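You operate a simulated robot arm through the tools that you are given. There is no shell and no other tool.

You are at the controls of a simulated robot arm. One attempt, no reset.

JOB
Scan the film in the scanner, then park, switch off and lock the scanner.
Fine: unlock it before you switch it on; press Start once and Park once; leave the other buttons, dials and switches alone.

It is judged by the outcome, as a careful person would: the job done as asked, and still so three seconds after it is handed in. It fails if anything else is knocked over, pushed out of place, dropped, spilled or broken.

ROBOT AND FRAMES
A 7-joint arm with a two-finger parallel gripper, fixed in place. Base frame: the origin is at the foot of the arm, x ahead of it, y to its left, z up. Lengths are in mm, angles in rad, forces in N, time in s.
With the tool pointing down near the work surface it reaches from about 260 to 640 mm from the base axis. Its first joint turns from -2.897 to 2.897 rad. Payload 1.57 kg.
The tool frame sits at the grasp point between the pads (the TCP): z along the fingers, y along the line on which they close. The tips reach 30 mm beyond it. The gripper opens to 80 mm. The fingers are 17 mm wide and 12 mm thick; the gripper's body (40 by 82 mm) begins 80 mm behind the TCP.
Orientation is told as [roll, pitch, yaw] about the base's x, y, z axes, in that order, counted from this pose: with the fingers straight down and closing along the base's y, the tool's x points along the base's -x, its y along +y and its z along -z.

CONTROLS
- The arm moves only by the tool move_arm. Its argument "targets" is a list that holds one entry, the list of rows, each a list of 7 numbers: the turn, a rotation vector about the tool's x, y, z in units of 90 degrees (1.0 is 90 degrees), then the shift along the tool's x, y, z in units of 500 mm (1.0 is 500 mm), then the gripper command, from -1 (shut) to 1 (fully open), values between in proportion. In form: [[[rx, ry, rz, x, y, z, fingers], ...]]. A call has 1 to 20 rows; each row is the pose to reach, as a shift and turn from the pose commanded when the call began, along the tool's axes at that moment. A call with a number of a shift or a turn outside -1 to 1 is refused whole. Rows are played at 5 a second. More than 50 mm and 0.15 rad between two rows, or a gripper value outside its range, and nothing of the call is played. A pose out of reach is approached as far as the arm can. The call stops where the force on the tool passes 40 N (or 10 N more than at its start, if that is more) or the arm is blocked; 0.2 s more then pass. The fingers move at their own pace (about 72 mm/s each) and stop on an object; they squeeze with about 30 N. The grip force told is the motor's: it shows also when the fingers shut on nothing. Time passes only in rows, and 0.2 s behind the last, so rows that repeat a pose let the fingers close. It gives the time, the measured TCP pose, the force on the tool (base axes), the opening and the grip force at its end, in the units of the frame above (readings bear some noise), with the torque about the TCP (base axes, N m) and any sound that the robot's microphone picked up, and new pictures: "views" is both (left out), scene, wrist or none.
- Cameras (640 x 400 px; columns grow to the right, rows downward): "scene" is fixed at [48.5, -651, 1560.9]; the picture's right is [0.68, -0.73, 0.00], its down [-0.47, -0.44, -0.76] and it looks along [0.56, 0.52, -0.65] (base axes); focal length 354 px, centre (320, 200). "wrist" rides on the gripper at [72, -7, -122] in the tool frame; the picture's right is [0.09, 1.00, 0.00], its down [-0.84, 0.08, -0.54] and it looks along [-0.54, 0.05, 0.84] (tool axes); focal length 238 px, centre (320, 200). There is no depth. A picture from a camera that has moved, and an enlarged one, comes with that camera's place and axes in the base frame and with its lens.
- raise_lower(by): slides the trunk up (or, below 0, down) by that many mm; the arm rides with it, the base frame stays. It gives what a move gives, with no picture.
- enlarge(camera, box): a new picture of the part [left, top, right, bottom] of that camera's present view, enlarged. It takes no simulated time.
- hand_in(): hands the job in; it is judged then, once.

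Places have to be worked out from the pictures, the camera data and where the tool is seen. Open the gripper and draw the arm clear of the work before you hand the job in, unless the task says otherwise.

The tools are called after "Request:" as a command line: name --argument value ..., lists and objects as JSON in quotes. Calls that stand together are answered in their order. move_arm: Moves the arm, as the interface text tells. Its arguments: {"type":"object","properties":{"targets":{"type":"array"},"views":{"type":"string","enum":["both","scene","wrist","none"]}},"required":["targets"]} The other tools are called the same way: raise_lower (by) slides the trunk up or down; enlarge (camera, box) takes an enlarged picture of a part of a camera's view; hand_in () hands the job in.

At the start:

```text
t: 0.0
tool_pos: [444.6, -221.0, 1092.7]
tool_rot: [0.001, -0.001, -0.001]
contact_force: [-0.4, 0.3, -0.5]
ft_torque: [0.01, -0.03, -0.01]
grip_width: 80.1
grip_force: 0.1
trunk travel left (down, up): [-575.0, 415.0]
```

scene: 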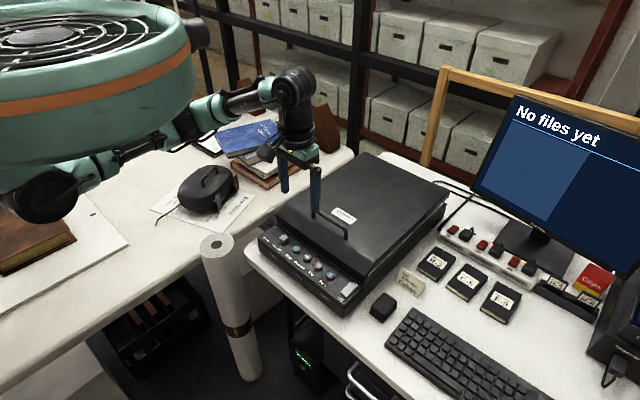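
wrist: 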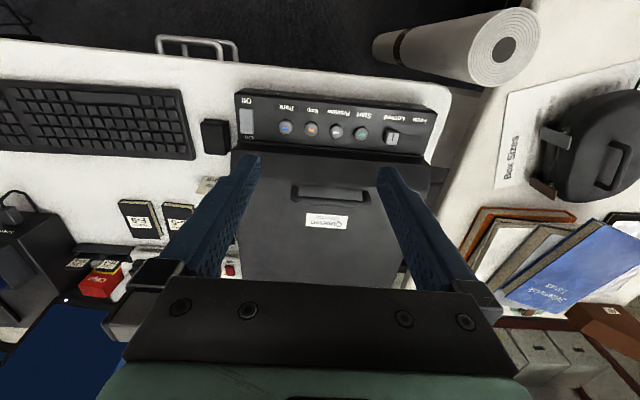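

I'll start by looking closely at the scanner's panel from both cameras.

Request:
enlarge --camera "wrist" --box '[220, 80, 450, 224]'

Request:
enlarge --camera "scene" --box '[240, 210, 400, 310]'

Request:
enlarge --camera "scene" --box '[360, 200, 620, 362]'

```text
2.78 times, centred on (335, 152) of wrist
camera zoom: at [371.8, -225.8, 1213.4], right [-0.09, 1.0, 0.0], down [0.84, 0.08, 0.54], along [0.54, 0.05, -0.84], focal length 662 px, centre (278, 333)
```

zoom: 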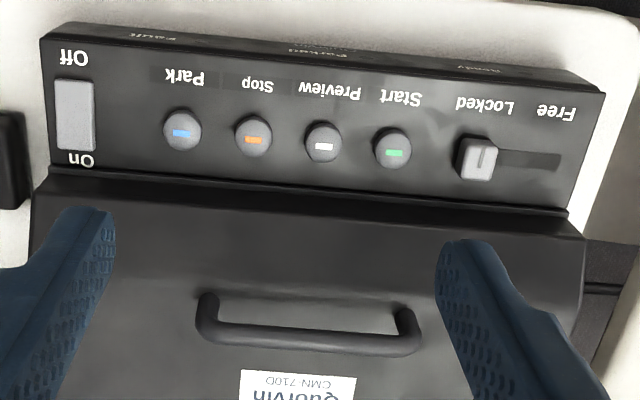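

```text
4.00 times, centred on (320, 260) of scene
camera zoom: at [48.5, -651.0, 1560.9], right [0.68, -0.73, 0.0], down [-0.47, -0.44, -0.76], along [0.56, 0.52, -0.65], focal length 1417 px, centre (320, -40)
```

zoom: 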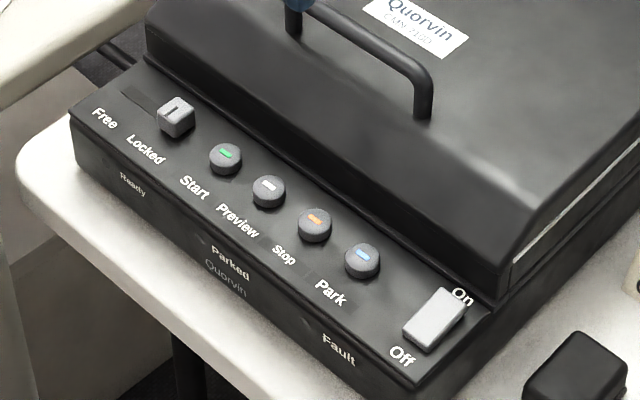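

```text
2.46 times, centred on (490, 281) of scene
camera zoom: at [48.5, -651.0, 1560.9], right [0.68, -0.73, 0.0], down [-0.47, -0.44, -0.76], along [0.56, 0.52, -0.65], focal length 872 px, centre (-98, 1)
```

zoom: 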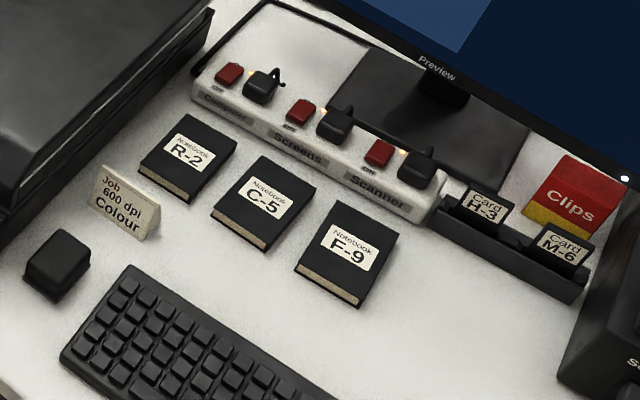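

The panel runs along y at about x≈485, z≈820, with the lock knob at about y≈-95 and the power rocker at about y≈-335. I'll draw back 45 mm, then lower the trunk for a closer look.

Request:
move_arm --targets '[[[0, 0, 0, 0.045, 0, 0, 1], [0, 0, 0, 0.09, 0, 0, 1]]]' --views "none"

Request:
raise_lower --by -110

Request:
move_arm --targets '[[[0, 0, 0, 0, 0, 0, 1]]]'

```text
t: 0.6
tool_pos: [400.1, -220.5, 1090.0]
tool_rot: [0.001, 0.001, 0.001]
contact_force: [1.2, -0.1, -0.2]
ft_torque: [0.02, 0.02, 0.04]
grip_width: 80.0
grip_force: 0.1
trunk travel left (down, up): [-575.0, 415.0]
```

```text
t: 2.0
tool_pos: [400.0, -220.8, 980.4]
tool_rot: [0.0, 0.001, -0.002]
contact_force: [0.3, -0.3, 0.2]
ft_torque: [0.03, 0.04, 0.01]
grip_width: 80.1
grip_force: 0.0
trunk travel left (down, up): [-465.0, 525.0]
```

```text
t: 2.4
tool_pos: [400.4, -221.9, 980.4]
tool_rot: [0.0, 0.0, 0.0]
contact_force: [0.2, -0.2, -0.7]
ft_torque: [0.02, 0.0, -0.01]
grip_width: 79.9
grip_force: 0.0
trunk travel left (down, up): [-465.0, 525.0]
camera wrist: at [328.4, -226.4, 1101.5], right [-0.09, 1.0, 0.0], down [0.84, 0.08, 0.54], along [0.54, 0.05, -0.84], focal length 238 px, centre (320, 200)
```

scene: 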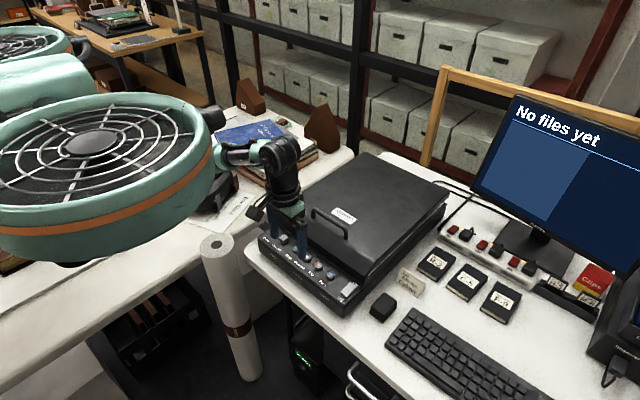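
wrist: 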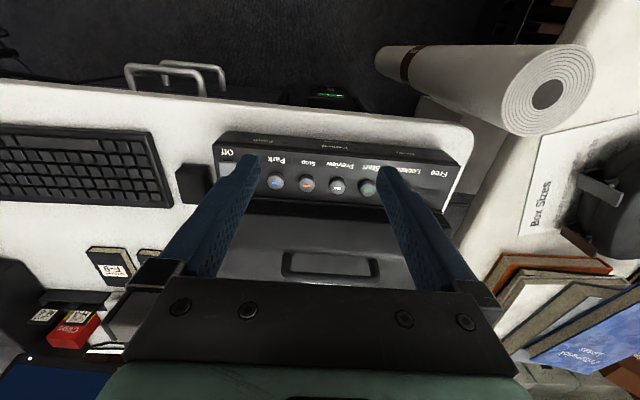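

The panel is now closer. I'll enlarge it to fix positions more precisely.

Request:
enlarge --camera "wrist" --box '[200, 110, 472, 280]'

Request:
enlarge --camera "scene" --box '[240, 180, 400, 320]'

```text
2.35 times, centred on (336, 195) of wrist
camera zoom: at [328.4, -226.4, 1101.5], right [-0.09, 1.0, 0.0], down [0.84, 0.08, 0.54], along [0.54, 0.05, -0.84], focal length 561 px, centre (282, 212)
```

zoom: 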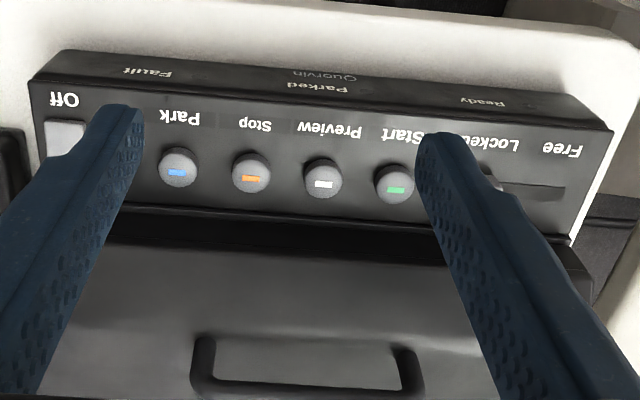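

```text
2.86 times, centred on (320, 250) of scene
camera zoom: at [48.5, -651.0, 1560.9], right [0.68, -0.73, 0.0], down [-0.47, -0.44, -0.76], along [0.56, 0.52, -0.65], focal length 1012 px, centre (320, 57)
```

zoom: 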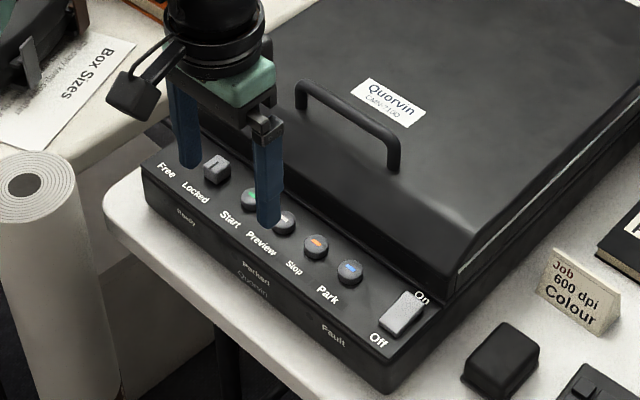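

The readings place Start at about (488, -144, 815), Park at (488, -272, 815), and the lock knob at about (489, -94). I'll hover over the knob with a half-open gripper, at z≈900, and check alignment.

Request:
move_arm --targets '[[[0, 0, 0, -0.036, 0.051, 0.032, 0.0], [0, 0, 0, -0.071, 0.102, 0.064, 0.0], [0, 0, 0, -0.107, 0.152, 0.096, 0.0], [0, 0, 0, -0.142, 0.203, 0.128, 0.0], [0, 0, 0, -0.177, 0.254, 0.16, 0.0], [0, 0, 0, -0.177, 0.254, 0.16, 0.0]]]'

Request:
enlarge --camera "wrist" --box '[160, 100, 480, 300]'

Request:
enlarge --camera "scene" --box '[240, 180, 400, 320]'

```text
t: 3.8
tool_pos: [491.1, -93.1, 900.9]
tool_rot: [0.001, 0.0, 0.001]
contact_force: [-0.6, -0.1, 0.0]
ft_torque: [-0.01, -0.03, -0.01]
grip_width: 40.0
grip_force: 0.0
trunk travel left (down, up): [-465.0, 525.0]
camera wrist: at [418.5, -99.0, 1021.9], right [-0.09, 1.0, 0.0], down [0.84, 0.08, 0.54], along [0.54, 0.05, -0.84], focal length 238 px, centre (320, 200)
```

scene: 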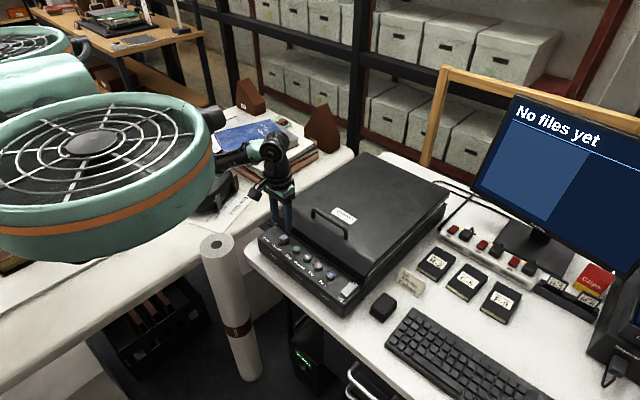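
wrist: 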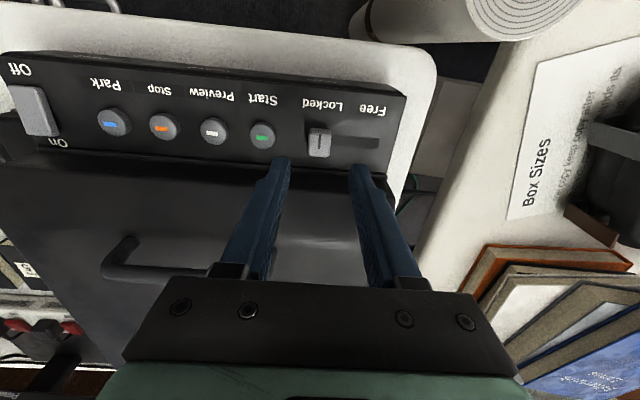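

```text
2.00 times, centred on (320, 200) of wrist
camera zoom: at [418.5, -99.0, 1021.9], right [-0.09, 1.0, 0.0], down [0.84, 0.08, 0.54], along [0.54, 0.05, -0.84], focal length 477 px, centre (320, 200)
```

zoom: 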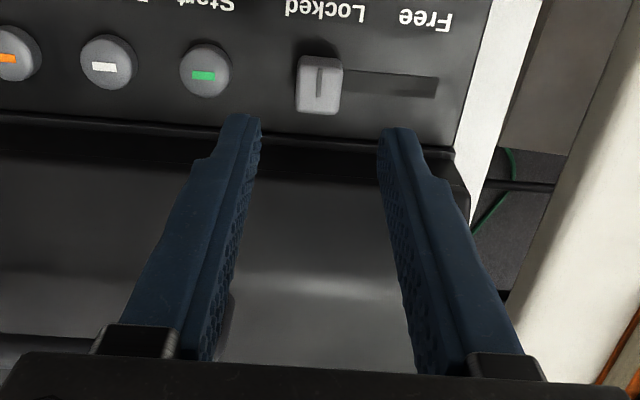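

```text
2.86 times, centred on (320, 250) of scene
camera zoom: at [48.5, -651.0, 1560.9], right [0.68, -0.73, 0.0], down [-0.47, -0.44, -0.76], along [0.56, 0.52, -0.65], focal length 1012 px, centre (320, 57)
```

zoom: 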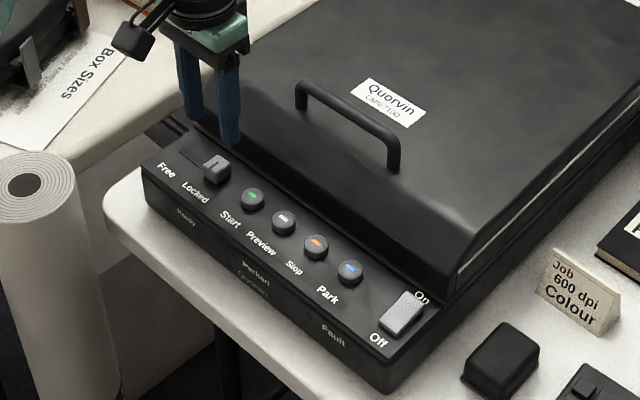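

The knob centre measures about (490, -92.5), and the fingers straddle it symmetrically. I'll descend 55 mm so the tips are just above the panel.

Request:
move_arm --targets '[[[0, 0, 0, 0, 0, 0.04, 0.0], [0, 0, 0, 0, 0, 0.08, 0.0], [0, 0, 0, 0, 0, 0.11, 0.0], [0, 0, 0, 0, 0, 0.11, 0.0]]]'

Request:
enlarge --camera "wrist" --box '[160, 50, 480, 250]'

Request:
enlarge --camera "scene" --box '[240, 180, 400, 320]'

```text
t: 4.8
tool_pos: [488.7, -94.2, 846.1]
tool_rot: [-0.001, 0.0, -0.002]
contact_force: [0.0, 0.0, -0.2]
ft_torque: [-0.01, -0.03, -0.02]
grip_width: 40.2
grip_force: 0.1
trunk travel left (down, up): [-465.0, 525.0]
camera wrist: at [417.8, -100.1, 967.3], right [-0.09, 1.0, 0.0], down [0.84, 0.08, 0.54], along [0.54, 0.05, -0.84], focal length 238 px, centre (320, 200)
```

scene: 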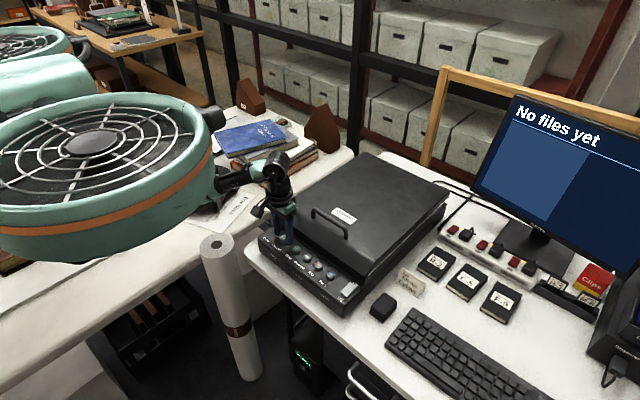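
wrist: 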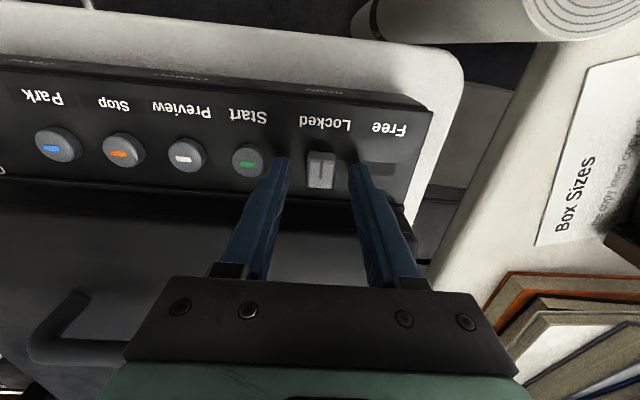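

```text
2.00 times, centred on (320, 150) of wrist
camera zoom: at [417.8, -100.1, 967.3], right [-0.09, 1.0, 0.0], down [0.84, 0.08, 0.54], along [0.54, 0.05, -0.84], focal length 477 px, centre (320, 300)
```

zoom: 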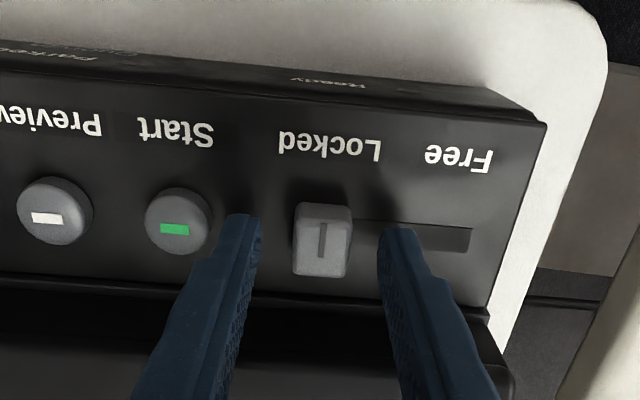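

```text
2.86 times, centred on (320, 250) of scene
camera zoom: at [48.5, -651.0, 1560.9], right [0.68, -0.73, 0.0], down [-0.47, -0.44, -0.76], along [0.56, 0.52, -0.65], focal length 1012 px, centre (320, 57)
```

zoom: 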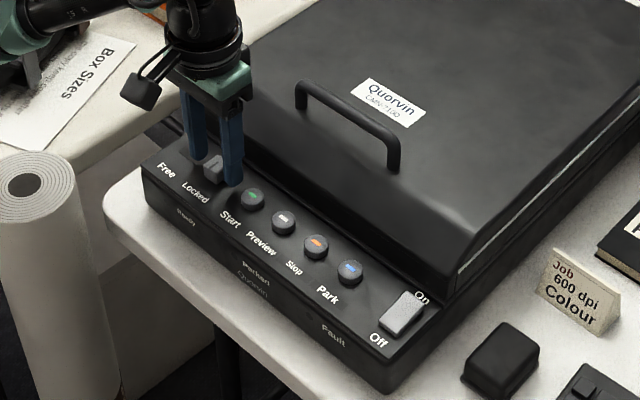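

The knob spans roughly z 810–821 and the tips are at 816 with no contact. I'll drop 3 mm more and close gently on the knob.

Request:
move_arm --targets '[[[0, 0, 0, -0.002, 0.001, 0.006, 0.0], [0, 0, 0, -0.002, 0.001, 0.006, -0.3], [0, 0, 0, -0.002, 0.001, 0.006, -1], [0, 0, 0, -0.002, 0.001, 0.006, -1]]]'

Request:
enlarge --camera "wrist" --box '[160, 50, 480, 250]'

```text
t: 5.8
tool_pos: [491.0, -94.8, 843.7]
tool_rot: [-0.002, -0.001, -0.002]
contact_force: [-1.2, 0.3, -1.0]
ft_torque: [-0.01, -0.01, 0.02]
grip_width: 19.2
grip_force: 33.0
trunk travel left (down, up): [-465.0, 525.0]
camera wrist: at [418.4, -99.1, 964.0], right [-0.09, 1.0, 0.0], down [0.84, 0.08, 0.54], along [0.54, 0.05, -0.84], focal length 238 px, centre (320, 200)
```

scene: 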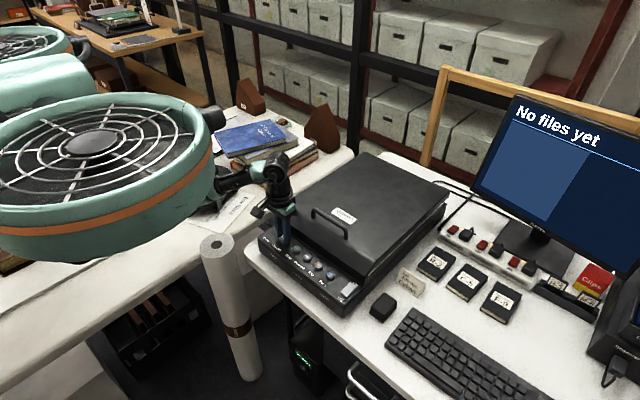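
wrist: 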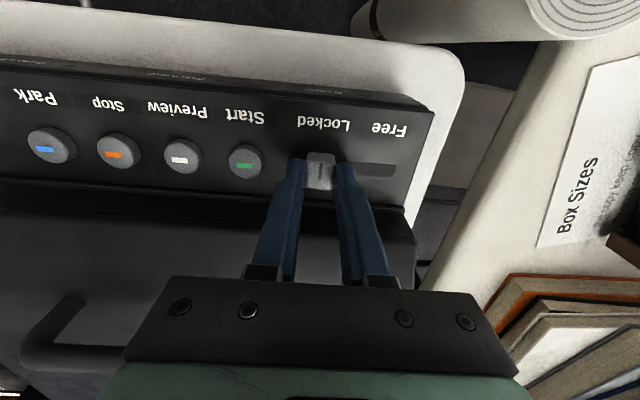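

```text
2.00 times, centred on (320, 150) of wrist
camera zoom: at [418.4, -99.1, 964.0], right [-0.09, 1.0, 0.0], down [0.84, 0.08, 0.54], along [0.54, 0.05, -0.84], focal length 477 px, centre (320, 300)
```

zoom: 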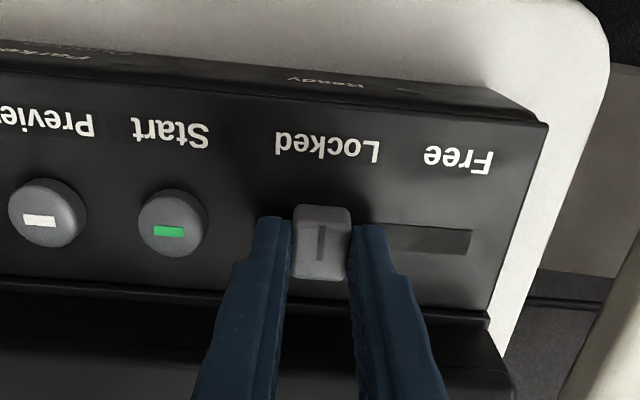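

The knob is gripped at 19 mm. Now I'll slide it along +y towards Free in small steps.

Request:
move_arm --targets '[[[0, 0, 0, 0, 0.012, 0, -1], [0, 0, 0, 0, 0.024, 0, -1], [0, 0, 0, 0, 0.036, 0, -1], [0, 0, 0, 0, 0.048, 0, -1], [0, 0, 0, 0, 0.06, 0, -1], [0, 0, 0, 0, 0.07, 0, -1], [0, 0, 0, 0, 0.076, 0, -1], [0, 0, 0, 0, 0.082, 0, -1]]]'

Request:
enlarge --camera "wrist" --box '[160, 50, 480, 250]'

```text
t: 7.6
tool_pos: [490.5, -50.8, 843.1]
tool_rot: [0.001, 0.001, 0.001]
contact_force: [1.9, 2.4, 3.3]
ft_torque: [-0.02, -0.62, 0.0]
grip_width: 19.0
grip_force: 33.4
trunk travel left (down, up): [-465.0, 525.0]
camera wrist: at [418.4, -57.3, 964.0], right [-0.09, 1.0, 0.0], down [0.84, 0.08, 0.54], along [0.54, 0.05, -0.84], focal length 238 px, centre (320, 200)
```

scene: 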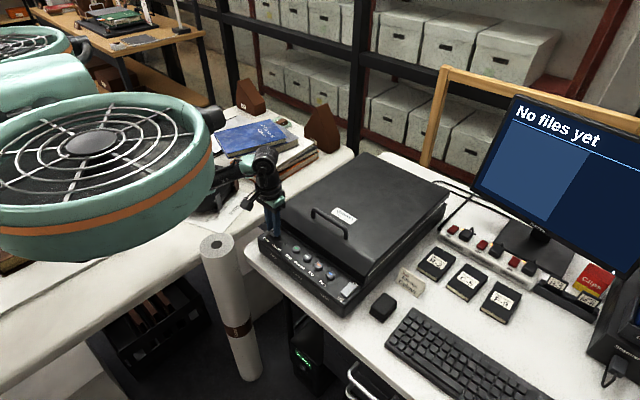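
wrist: 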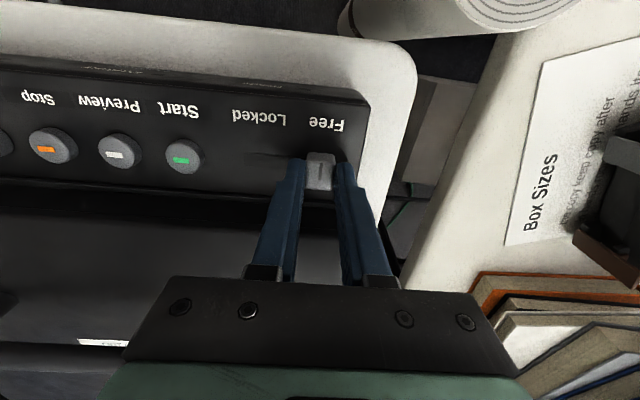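

```text
2.00 times, centred on (320, 150) of wrist
camera zoom: at [418.4, -57.3, 964.0], right [-0.09, 1.0, 0.0], down [0.84, 0.08, 0.54], along [0.54, 0.05, -0.84], focal length 477 px, centre (320, 300)
```

zoom: 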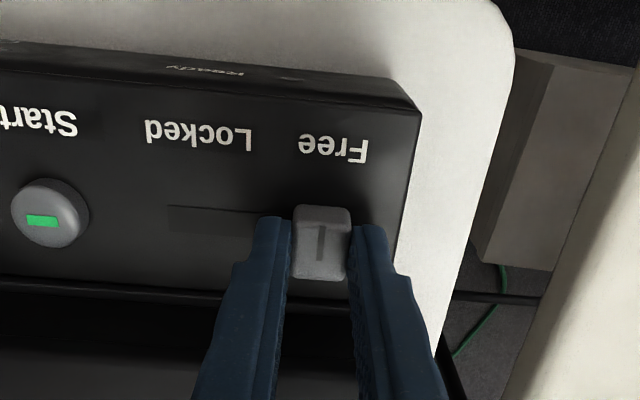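

The knob is nearly at the slot's +y end and the side force is still low. I'll nudge it another few mm until it reaches the stop.

Request:
move_arm --targets '[[[0, 0, 0, 0, 0.002, 0, -1], [0, 0, 0, 0, 0.004, 0, -1], [0, 0, 0, 0, 0.006, 0, -1], [0, 0, 0, 0, 0.008, 0, -1]]]' --views "wrist"

Request:
enlarge --camera "wrist" --box '[160, 50, 480, 250]'

```text
t: 8.6
tool_pos: [490.0, -49.4, 843.7]
tool_rot: [-0.001, -0.002, -0.003]
contact_force: [1.3, -5.4, 7.9]
ft_torque: [-0.1, 0.51, 0.08]
grip_width: 19.1
grip_force: 33.5
trunk travel left (down, up): [-465.0, 525.0]
camera wrist: at [418.3, -54.6, 963.9], right [-0.09, 1.0, 0.0], down [0.84, 0.08, 0.54], along [0.54, 0.05, -0.84], focal length 238 px, centre (320, 200)
```

wrist: 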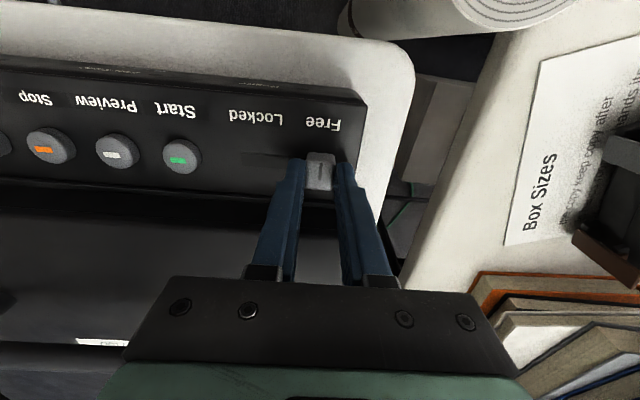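

```text
2.00 times, centred on (320, 150) of wrist
camera zoom: at [418.3, -54.6, 963.9], right [-0.09, 1.0, 0.0], down [0.84, 0.08, 0.54], along [0.54, 0.05, -0.84], focal length 477 px, centre (320, 300)
```

zoom: 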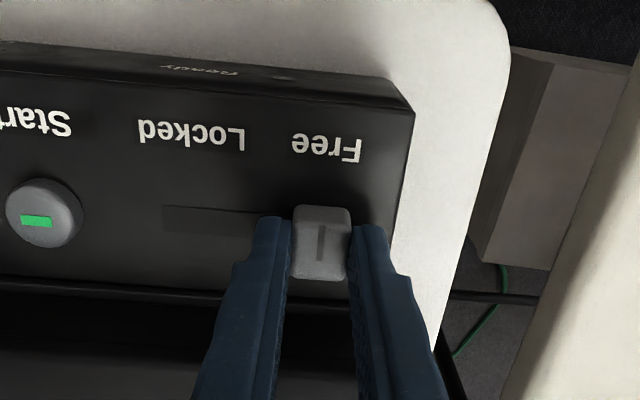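

Resistance of 5 N has appeared. I'll push one last bit to confirm the stop, then release.

Request:
move_arm --targets '[[[0, 0, 0, 0, 0.002, 0, -1], [0, 0, 0, 0, 0.004, 0, -1], [0, 0, 0, 0, 0.004, 0, -1]]]' --views "none"

```text
t: 9.4
tool_pos: [489.5, -48.6, 843.2]
tool_rot: [-0.002, 0.0, -0.006]
contact_force: [-1.4, -16.8, 11.8]
ft_torque: [-0.54, 0.19, 0.04]
grip_width: 18.7
grip_force: 33.1
trunk travel left (down, up): [-465.0, 525.0]
```

The side force rose to 17 N with little motion, so the knob is at its stop. I'll relax, open, and lift clear.

Request:
move_arm --targets '[[[0, 0, 0, 0, -0.005, 0, -1], [0, 0, 0, 0, -0.005, 0, -0.2], [0, 0, 0, 0, -0.005, 0, 0.0], [0, 0, 0, 0, -0.005, 0, 0.0], [0, 0, 0, 0, -0.005, -0.04, 0.0], [0, 0, 0, 0, -0.005, -0.09, 0.0], [0, 0, 0, 0, -0.005, -0.15, 0.0]]]'

Request:
enlarge --camera "wrist" --box '[160, 50, 480, 250]'

```text
t: 11.0
tool_pos: [490.7, -49.1, 918.8]
tool_rot: [-0.001, 0.0, -0.001]
contact_force: [-0.1, -0.4, -0.4]
ft_torque: [-0.03, 0.01, -0.02]
grip_width: 40.2
grip_force: 0.0
trunk travel left (down, up): [-465.0, 525.0]
camera wrist: at [419.0, -54.8, 1039.7], right [-0.09, 1.0, 0.0], down [0.84, 0.08, 0.54], along [0.54, 0.05, -0.84], focal length 238 px, centre (320, 200)
```

scene: 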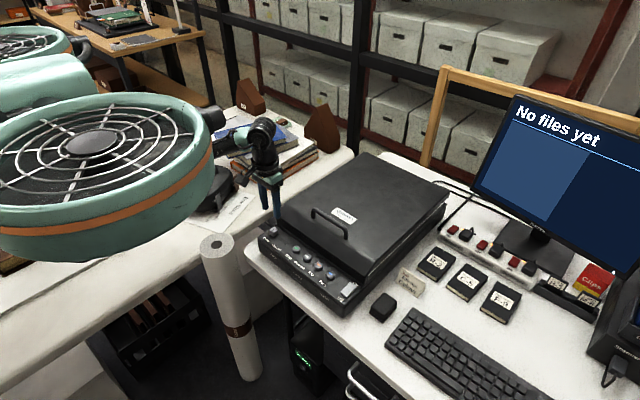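
wrist: 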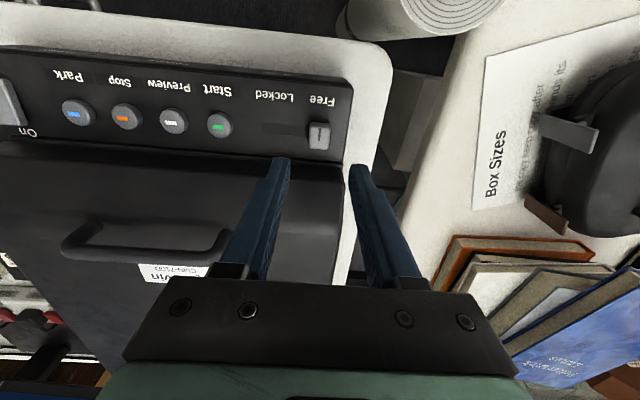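

```text
2.00 times, centred on (320, 150) of wrist
camera zoom: at [419.0, -54.8, 1039.7], right [-0.09, 1.0, 0.0], down [0.84, 0.08, 0.54], along [0.54, 0.05, -0.84], focal length 477 px, centre (320, 300)
```

zoom: 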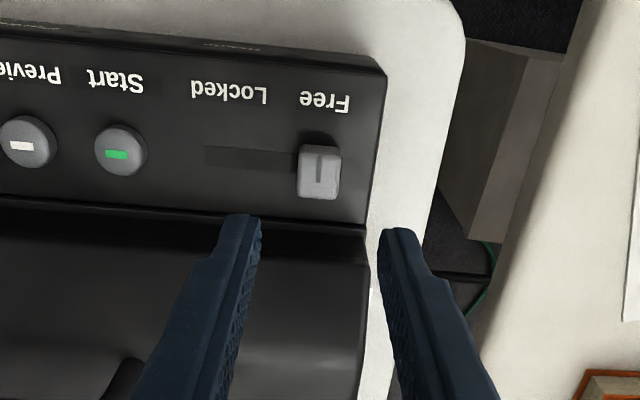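

The knob now sits under Free. I'll close the gripper and move along the panel to hover over the power rocker at about (488, -337).

Request:
move_arm --targets '[[[0, 0, 0, 0, -0.08, 0, -1], [0, 0, 0, 0, -0.16, 0, -1], [0, 0, 0, 0, -0.24, 0, -1], [0, 0, 0, 0, -0.32, 0, -1], [0, 0, 0, 0, -0.4, 0, -1], [0, 0, 0, 0, -0.48, 0, -1], [0, 0, 0, 0, -0.53, 0, -1], [0, 0, 0, 0, -0.572, 0, -1], [0, 0, 0, 0, -0.572, 0, -1]]]'

Request:
enlarge --camera "wrist" --box '[160, 50, 480, 250]'

Request:
enlarge --camera "scene" --box '[300, 230, 400, 320]'

```text
t: 13.0
tool_pos: [488.8, -336.1, 917.6]
tool_rot: [0.0, 0.0, -0.002]
contact_force: [0.0, 0.4, 0.5]
ft_torque: [0.01, -0.01, -0.02]
grip_width: 0.0
grip_force: 21.4
trunk travel left (down, up): [-465.0, 525.0]
camera wrist: at [417.9, -341.7, 1037.9], right [-0.09, 1.0, 0.0], down [0.84, 0.08, 0.54], along [0.54, 0.05, -0.84], focal length 238 px, centre (320, 200)
```

scene: 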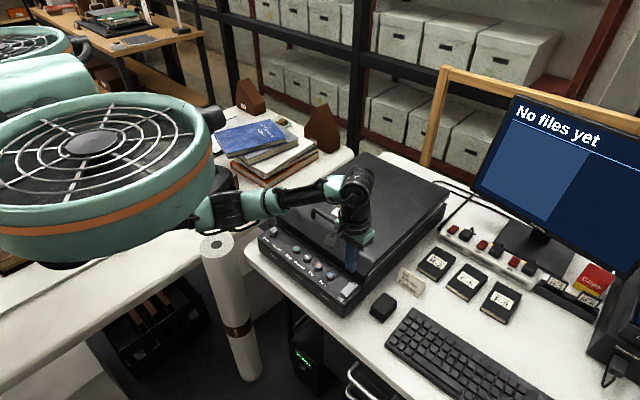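
wrist: 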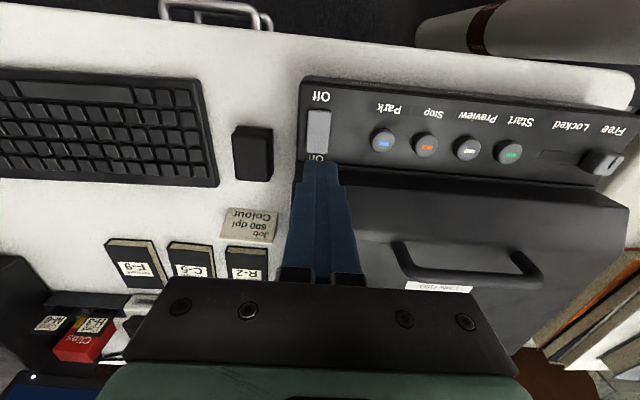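

```text
2.00 times, centred on (320, 150) of wrist
camera zoom: at [417.9, -341.7, 1037.9], right [-0.09, 1.0, 0.0], down [0.84, 0.08, 0.54], along [0.54, 0.05, -0.84], focal length 477 px, centre (320, 300)
```

zoom: 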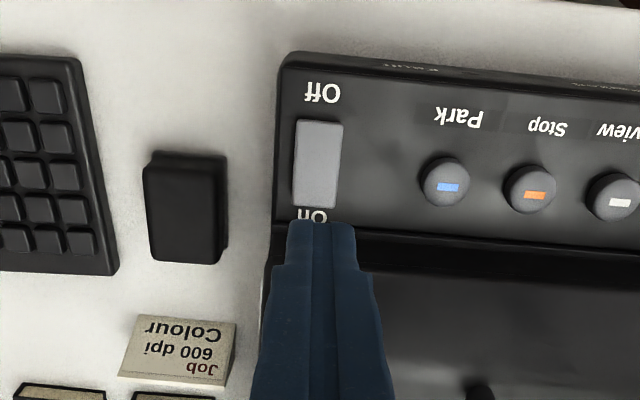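

```text
4.44 times, centred on (350, 275) of scene
camera zoom: at [48.5, -651.0, 1560.9], right [0.68, -0.73, 0.0], down [-0.47, -0.44, -0.76], along [0.56, 0.52, -0.65], focal length 1575 px, centre (187, -133)
```

zoom: 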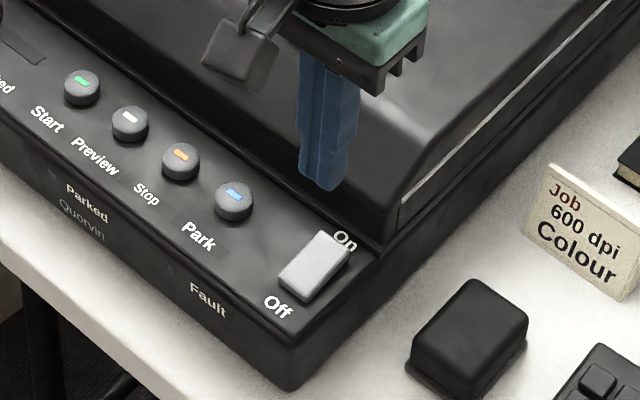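

The rocker spans x≈466–506 at y≈-336, with its On end raised towards the lid. I'll press straight down on the On end at x≈499 in small steps.

Request:
move_arm --targets '[[[0, 0, 0, -0.019, 0, 0.05, -1], [0, 0, 0, -0.019, 0, 0.1, -1], [0, 0, 0, -0.019, 0, 0.13, -1], [0, 0, 0, -0.019, 0, 0.14, -1], [0, 0, 0, -0.019, 0, 0.146, -1], [0, 0, 0, -0.019, 0, 0.15, -1]]]'

Request:
enlarge --camera "scene" --box '[300, 230, 400, 320]'

Request:
enlarge --camera "wrist" --box '[160, 50, 480, 250]'

```text
t: 14.4
tool_pos: [500.1, -334.9, 846.2]
tool_rot: [-0.004, -0.005, 0.0]
contact_force: [6.0, -1.9, 12.2]
ft_torque: [-0.03, -0.06, 0.18]
grip_width: 0.0
grip_force: 21.3
trunk travel left (down, up): [-465.0, 525.0]
camera wrist: at [427.9, -340.1, 965.3], right [-0.09, 1.0, 0.0], down [0.83, 0.08, 0.55], along [0.54, 0.05, -0.84], focal length 238 px, centre (320, 200)
```

scene: 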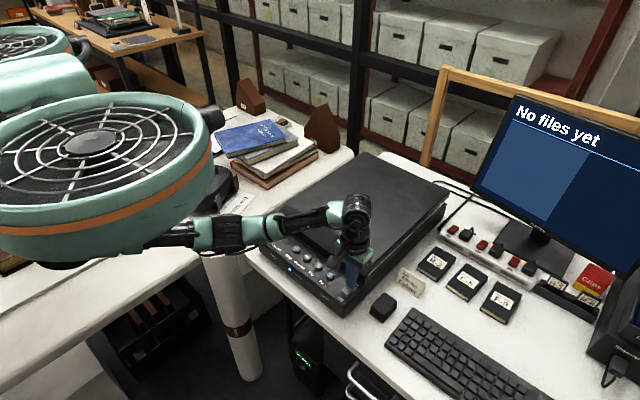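
wrist: 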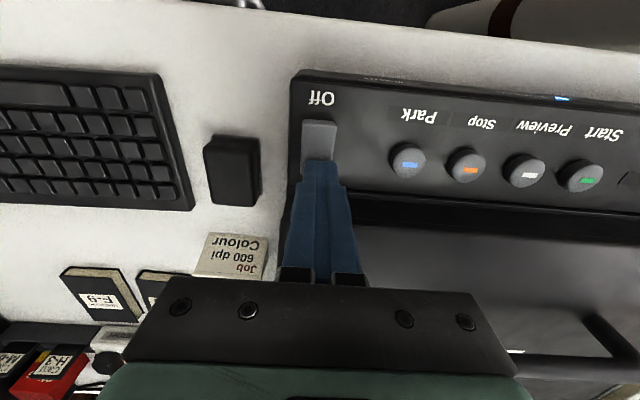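

```text
4.44 times, centred on (350, 275) of scene
camera zoom: at [48.5, -651.0, 1560.9], right [0.68, -0.73, 0.0], down [-0.47, -0.44, -0.76], along [0.56, 0.52, -0.65], focal length 1575 px, centre (187, -133)
```

zoom: 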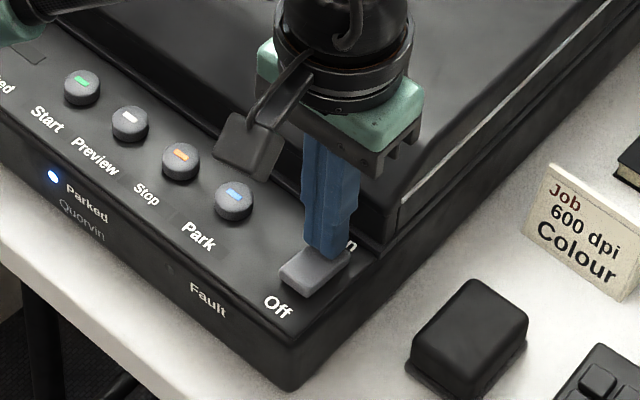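

```text
2.00 times, centred on (320, 150) of wrist
camera zoom: at [427.9, -340.1, 965.3], right [-0.09, 1.0, 0.0], down [0.83, 0.08, 0.55], along [0.54, 0.05, -0.84], focal length 477 px, centre (320, 300)
```

zoom: 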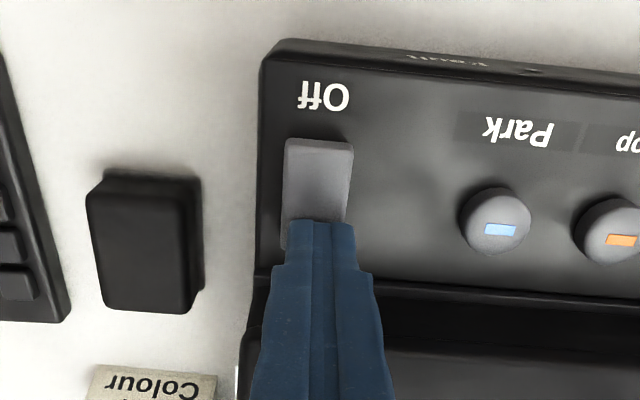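

The rocker flipped and the blue Parked lamp lit, so the scanner is on. I'll lift clear and check that it stays on and whether Ready lights.

Request:
move_arm --targets '[[[0, 0, 0, 0, 0, -0.03, -1], [0, 0, 0, 0, 0, -0.09, -1], [0, 0, 0, 0, 0, -0.14, -1], [0, 0, 0, 0, 0, -0.14, -1]]]'

Request:
enlarge --camera "scene" --box '[240, 220, 400, 320]'

Request:
enlarge --camera "scene" --box '[460, 80, 640, 280]'

```text
t: 15.4
tool_pos: [500.6, -335.0, 911.6]
tool_rot: [0.002, -0.001, 0.001]
contact_force: [0.4, 0.2, 0.7]
ft_torque: [0.0, -0.01, 0.01]
grip_width: 0.1
grip_force: 21.4
trunk travel left (down, up): [-465.0, 525.0]
camera wrist: at [428.4, -339.8, 1033.0], right [-0.09, 1.0, 0.0], down [0.84, 0.08, 0.54], along [0.54, 0.05, -0.84], focal length 238 px, centre (320, 200)
```

scene: 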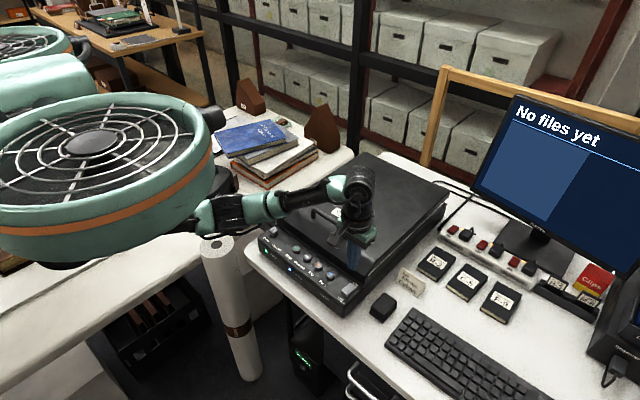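
wrist: 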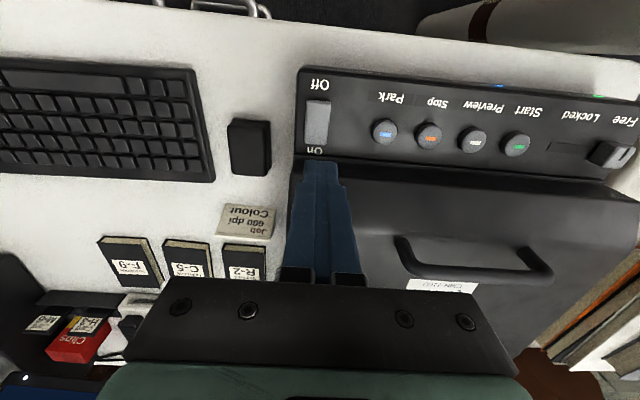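

```text
4.00 times, centred on (320, 270) of scene
camera zoom: at [48.5, -651.0, 1560.9], right [0.68, -0.73, 0.0], down [-0.47, -0.44, -0.76], along [0.56, 0.52, -0.65], focal length 1417 px, centre (320, -80)
```

zoom: 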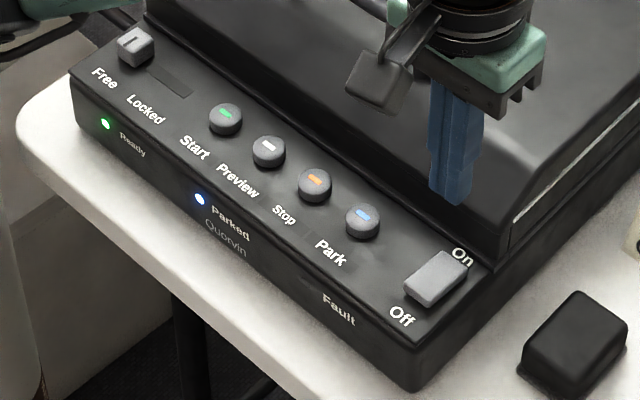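

```text
2.00 times, centred on (550, 180) of scene
camera zoom: at [48.5, -651.0, 1560.9], right [0.68, -0.73, 0.0], down [-0.47, -0.44, -0.76], along [0.56, 0.52, -0.65], focal length 709 px, centre (-140, 240)
```

zoom: 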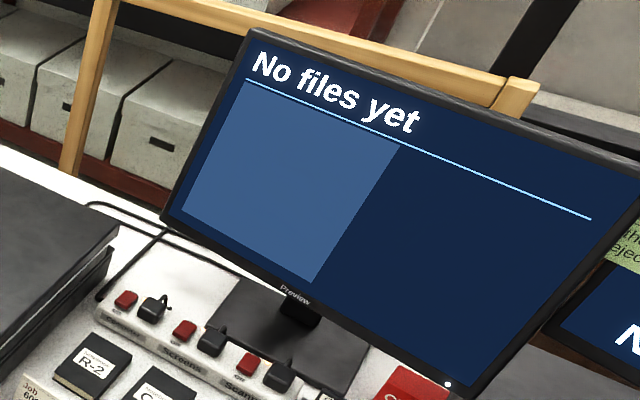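

Ready is lit green and Parked blue. Before pressing Start, I'll read the partly visible note and second screen at the right edge.

Request:
enlarge --camera "scene" --box '[560, 180, 640, 320]'

```text
2.86 times, centred on (600, 250) of scene
camera zoom: at [48.5, -651.0, 1560.9], right [0.68, -0.73, 0.0], down [-0.47, -0.44, -0.76], along [0.56, 0.52, -0.65], focal length 1012 px, centre (-480, 57)
```

zoom: 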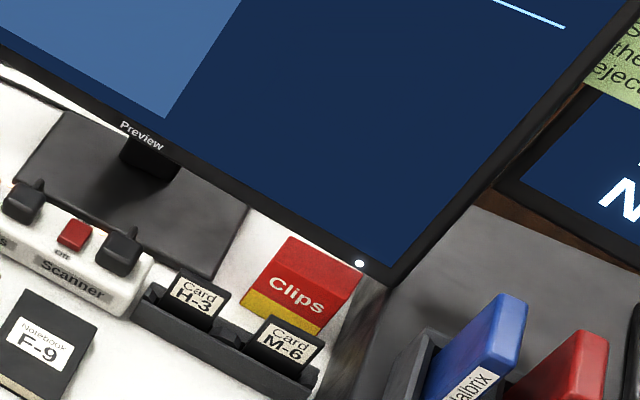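

The note is about a card reader elsewhere and not part of this job. I'll move the closed fingers above Start at about (489, -144.5).

Request:
move_arm --targets '[[[0, 0, 0, 0.02, 0.08, 0, -1], [0, 0, 0, 0.02, 0.16, 0, -1], [0, 0, 0, 0.02, 0.24, 0, -1], [0, 0, 0, 0.02, 0.32, 0, -1], [0, 0, 0, 0.02, 0.382, 0, -1], [0, 0, 0, 0.02, 0.382, 0.06, -1], [0, 0, 0, 0.02, 0.382, 0.06, -1]]]'

Request:
enlarge --camera "wrist" --box '[160, 50, 480, 250]'

Request:
enlarge --camera "scene" --box '[240, 220, 400, 320]'

```text
t: 17.0
tool_pos: [488.7, -143.5, 880.8]
tool_rot: [0.0, -0.001, -0.002]
contact_force: [-0.1, -0.2, -0.8]
ft_torque: [0.0, 0.0, -0.03]
grip_width: 0.2
grip_force: 21.1
trunk travel left (down, up): [-465.0, 525.0]
camera wrist: at [417.3, -149.3, 1002.1], right [-0.09, 1.0, 0.0], down [0.84, 0.08, 0.54], along [0.54, 0.05, -0.84], focal length 238 px, centre (320, 200)
```

scene: 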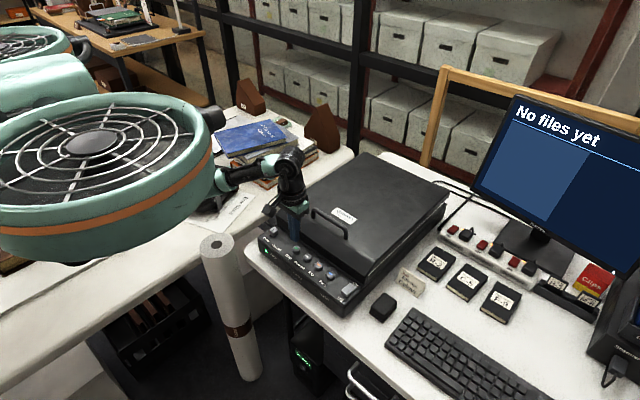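
wrist: 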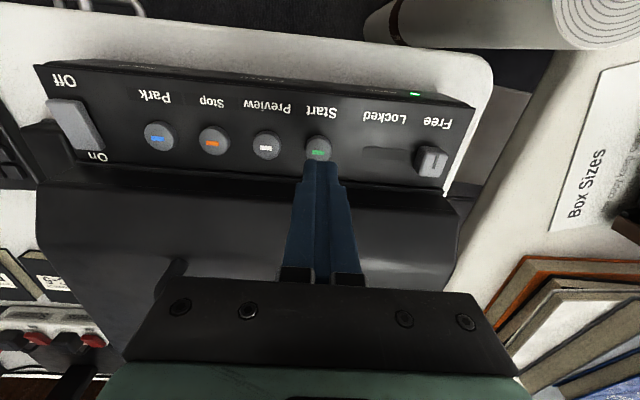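

```text
2.00 times, centred on (320, 150) of wrist
camera zoom: at [417.3, -149.3, 1002.1], right [-0.09, 1.0, 0.0], down [0.84, 0.08, 0.54], along [0.54, 0.05, -0.84], focal length 477 px, centre (320, 300)
```

zoom: 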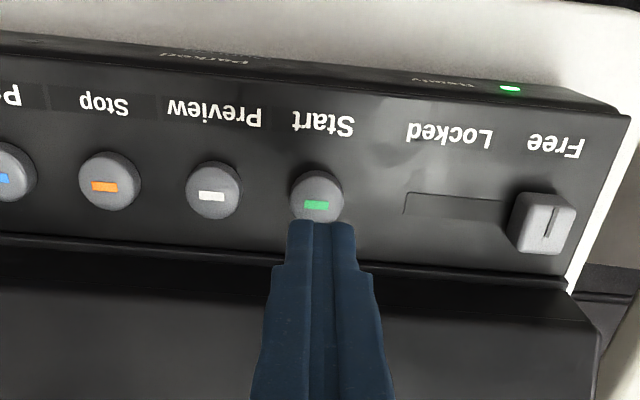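

```text
4.00 times, centred on (320, 270) of scene
camera zoom: at [48.5, -651.0, 1560.9], right [0.68, -0.73, 0.0], down [-0.47, -0.44, -0.76], along [0.56, 0.52, -0.65], focal length 1417 px, centre (320, -80)
```

zoom: 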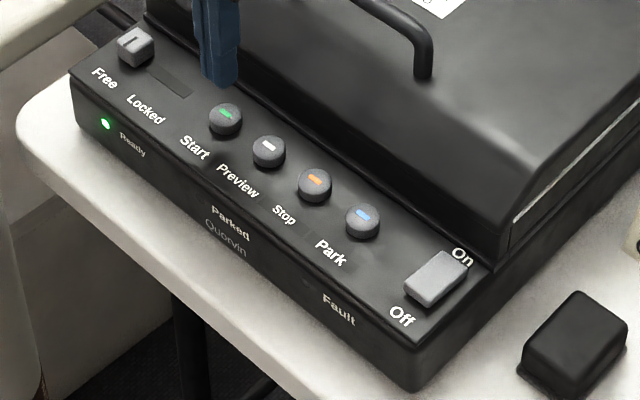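

Start is centred under the fingertips at about (487, -144.6), and Ready is lit. I'll press down in small steps and look.

Request:
move_arm --targets '[[[0, 0, 0, 0.003, 0, 0.04, -1], [0, 0, 0, 0.003, 0, 0.06, -1], [0, 0, 0, 0.003, 0, 0.066, -1], [0, 0, 0, 0.003, 0, 0.07, -1], [0, 0, 0, 0.003, 0, 0.074, -1]]]'

Request:
enlarge --camera "scene" --box '[240, 220, 400, 320]'

Request:
enlarge --camera "wrist" --box '[160, 50, 480, 250]'

```text
t: 18.2
tool_pos: [487.7, -144.3, 844.6]
tool_rot: [0.0, 0.0, 0.001]
contact_force: [-0.7, 0.6, 0.6]
ft_torque: [0.0, -0.03, -0.02]
grip_width: 0.0
grip_force: 21.3
trunk travel left (down, up): [-465.0, 525.0]
camera wrist: at [415.7, -149.6, 966.6], right [-0.09, 1.0, 0.0], down [0.84, 0.08, 0.54], along [0.54, 0.05, -0.84], focal length 238 px, centre (320, 200)
```

scene: 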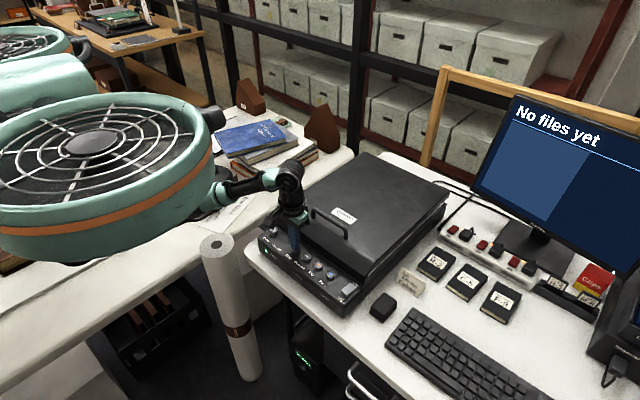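
wrist: 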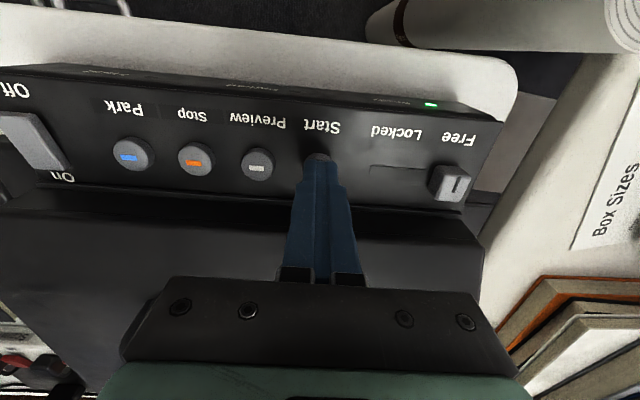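

```text
4.00 times, centred on (320, 270) of scene
camera zoom: at [48.5, -651.0, 1560.9], right [0.68, -0.73, 0.0], down [-0.47, -0.44, -0.76], along [0.56, 0.52, -0.65], focal length 1417 px, centre (320, -80)
```

zoom: 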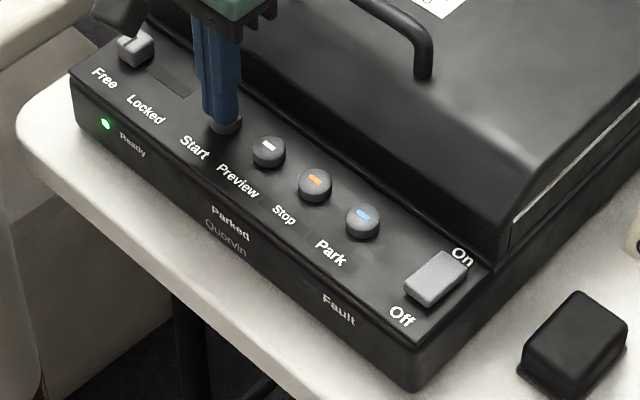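

```text
2.00 times, centred on (320, 150) of wrist
camera zoom: at [415.7, -149.6, 966.6], right [-0.09, 1.0, 0.0], down [0.84, 0.08, 0.54], along [0.54, 0.05, -0.84], focal length 477 px, centre (320, 300)
```

zoom: 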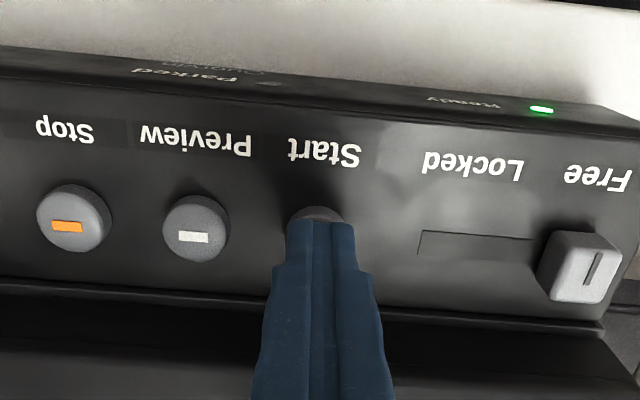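

No contact force yet, so the tips are just at the button's cap. I'll continue down by 1 mm steps.

Request:
move_arm --targets '[[[0, 0, 0, 0, 0, 0.002, -1], [0, 0, 0, 0, 0, 0.004, -1], [0, 0, 0, 0, 0, 0.006, -1]]]' --views "scene"

Request:
enlarge --camera "scene" --box '[240, 220, 400, 320]'

```text
t: 19.0
tool_pos: [487.8, -143.8, 842.5]
tool_rot: [0.0, 0.001, -0.001]
contact_force: [-1.4, 0.3, 2.1]
ft_torque: [-0.04, 0.05, -0.05]
grip_width: 0.1
grip_force: 20.9
trunk travel left (down, up): [-465.0, 525.0]
```

scene: 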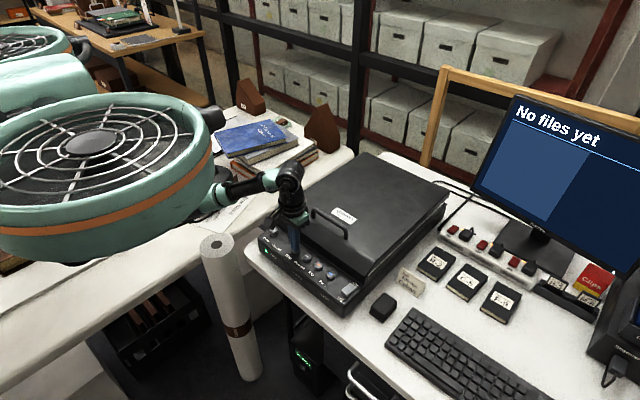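

```text
4.00 times, centred on (320, 270) of scene
camera zoom: at [48.5, -651.0, 1560.9], right [0.68, -0.73, 0.0], down [-0.47, -0.44, -0.76], along [0.56, 0.52, -0.65], focal length 1417 px, centre (320, -80)
```

zoom: 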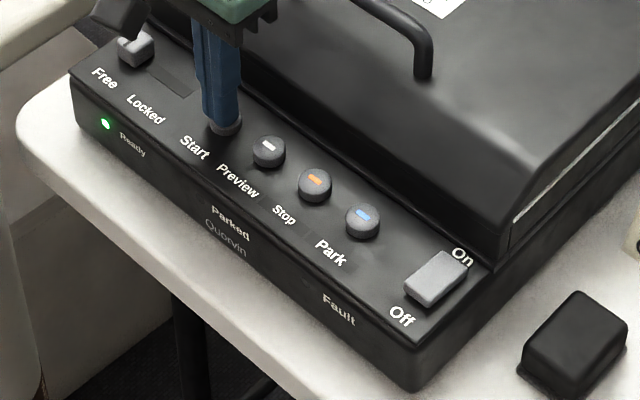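

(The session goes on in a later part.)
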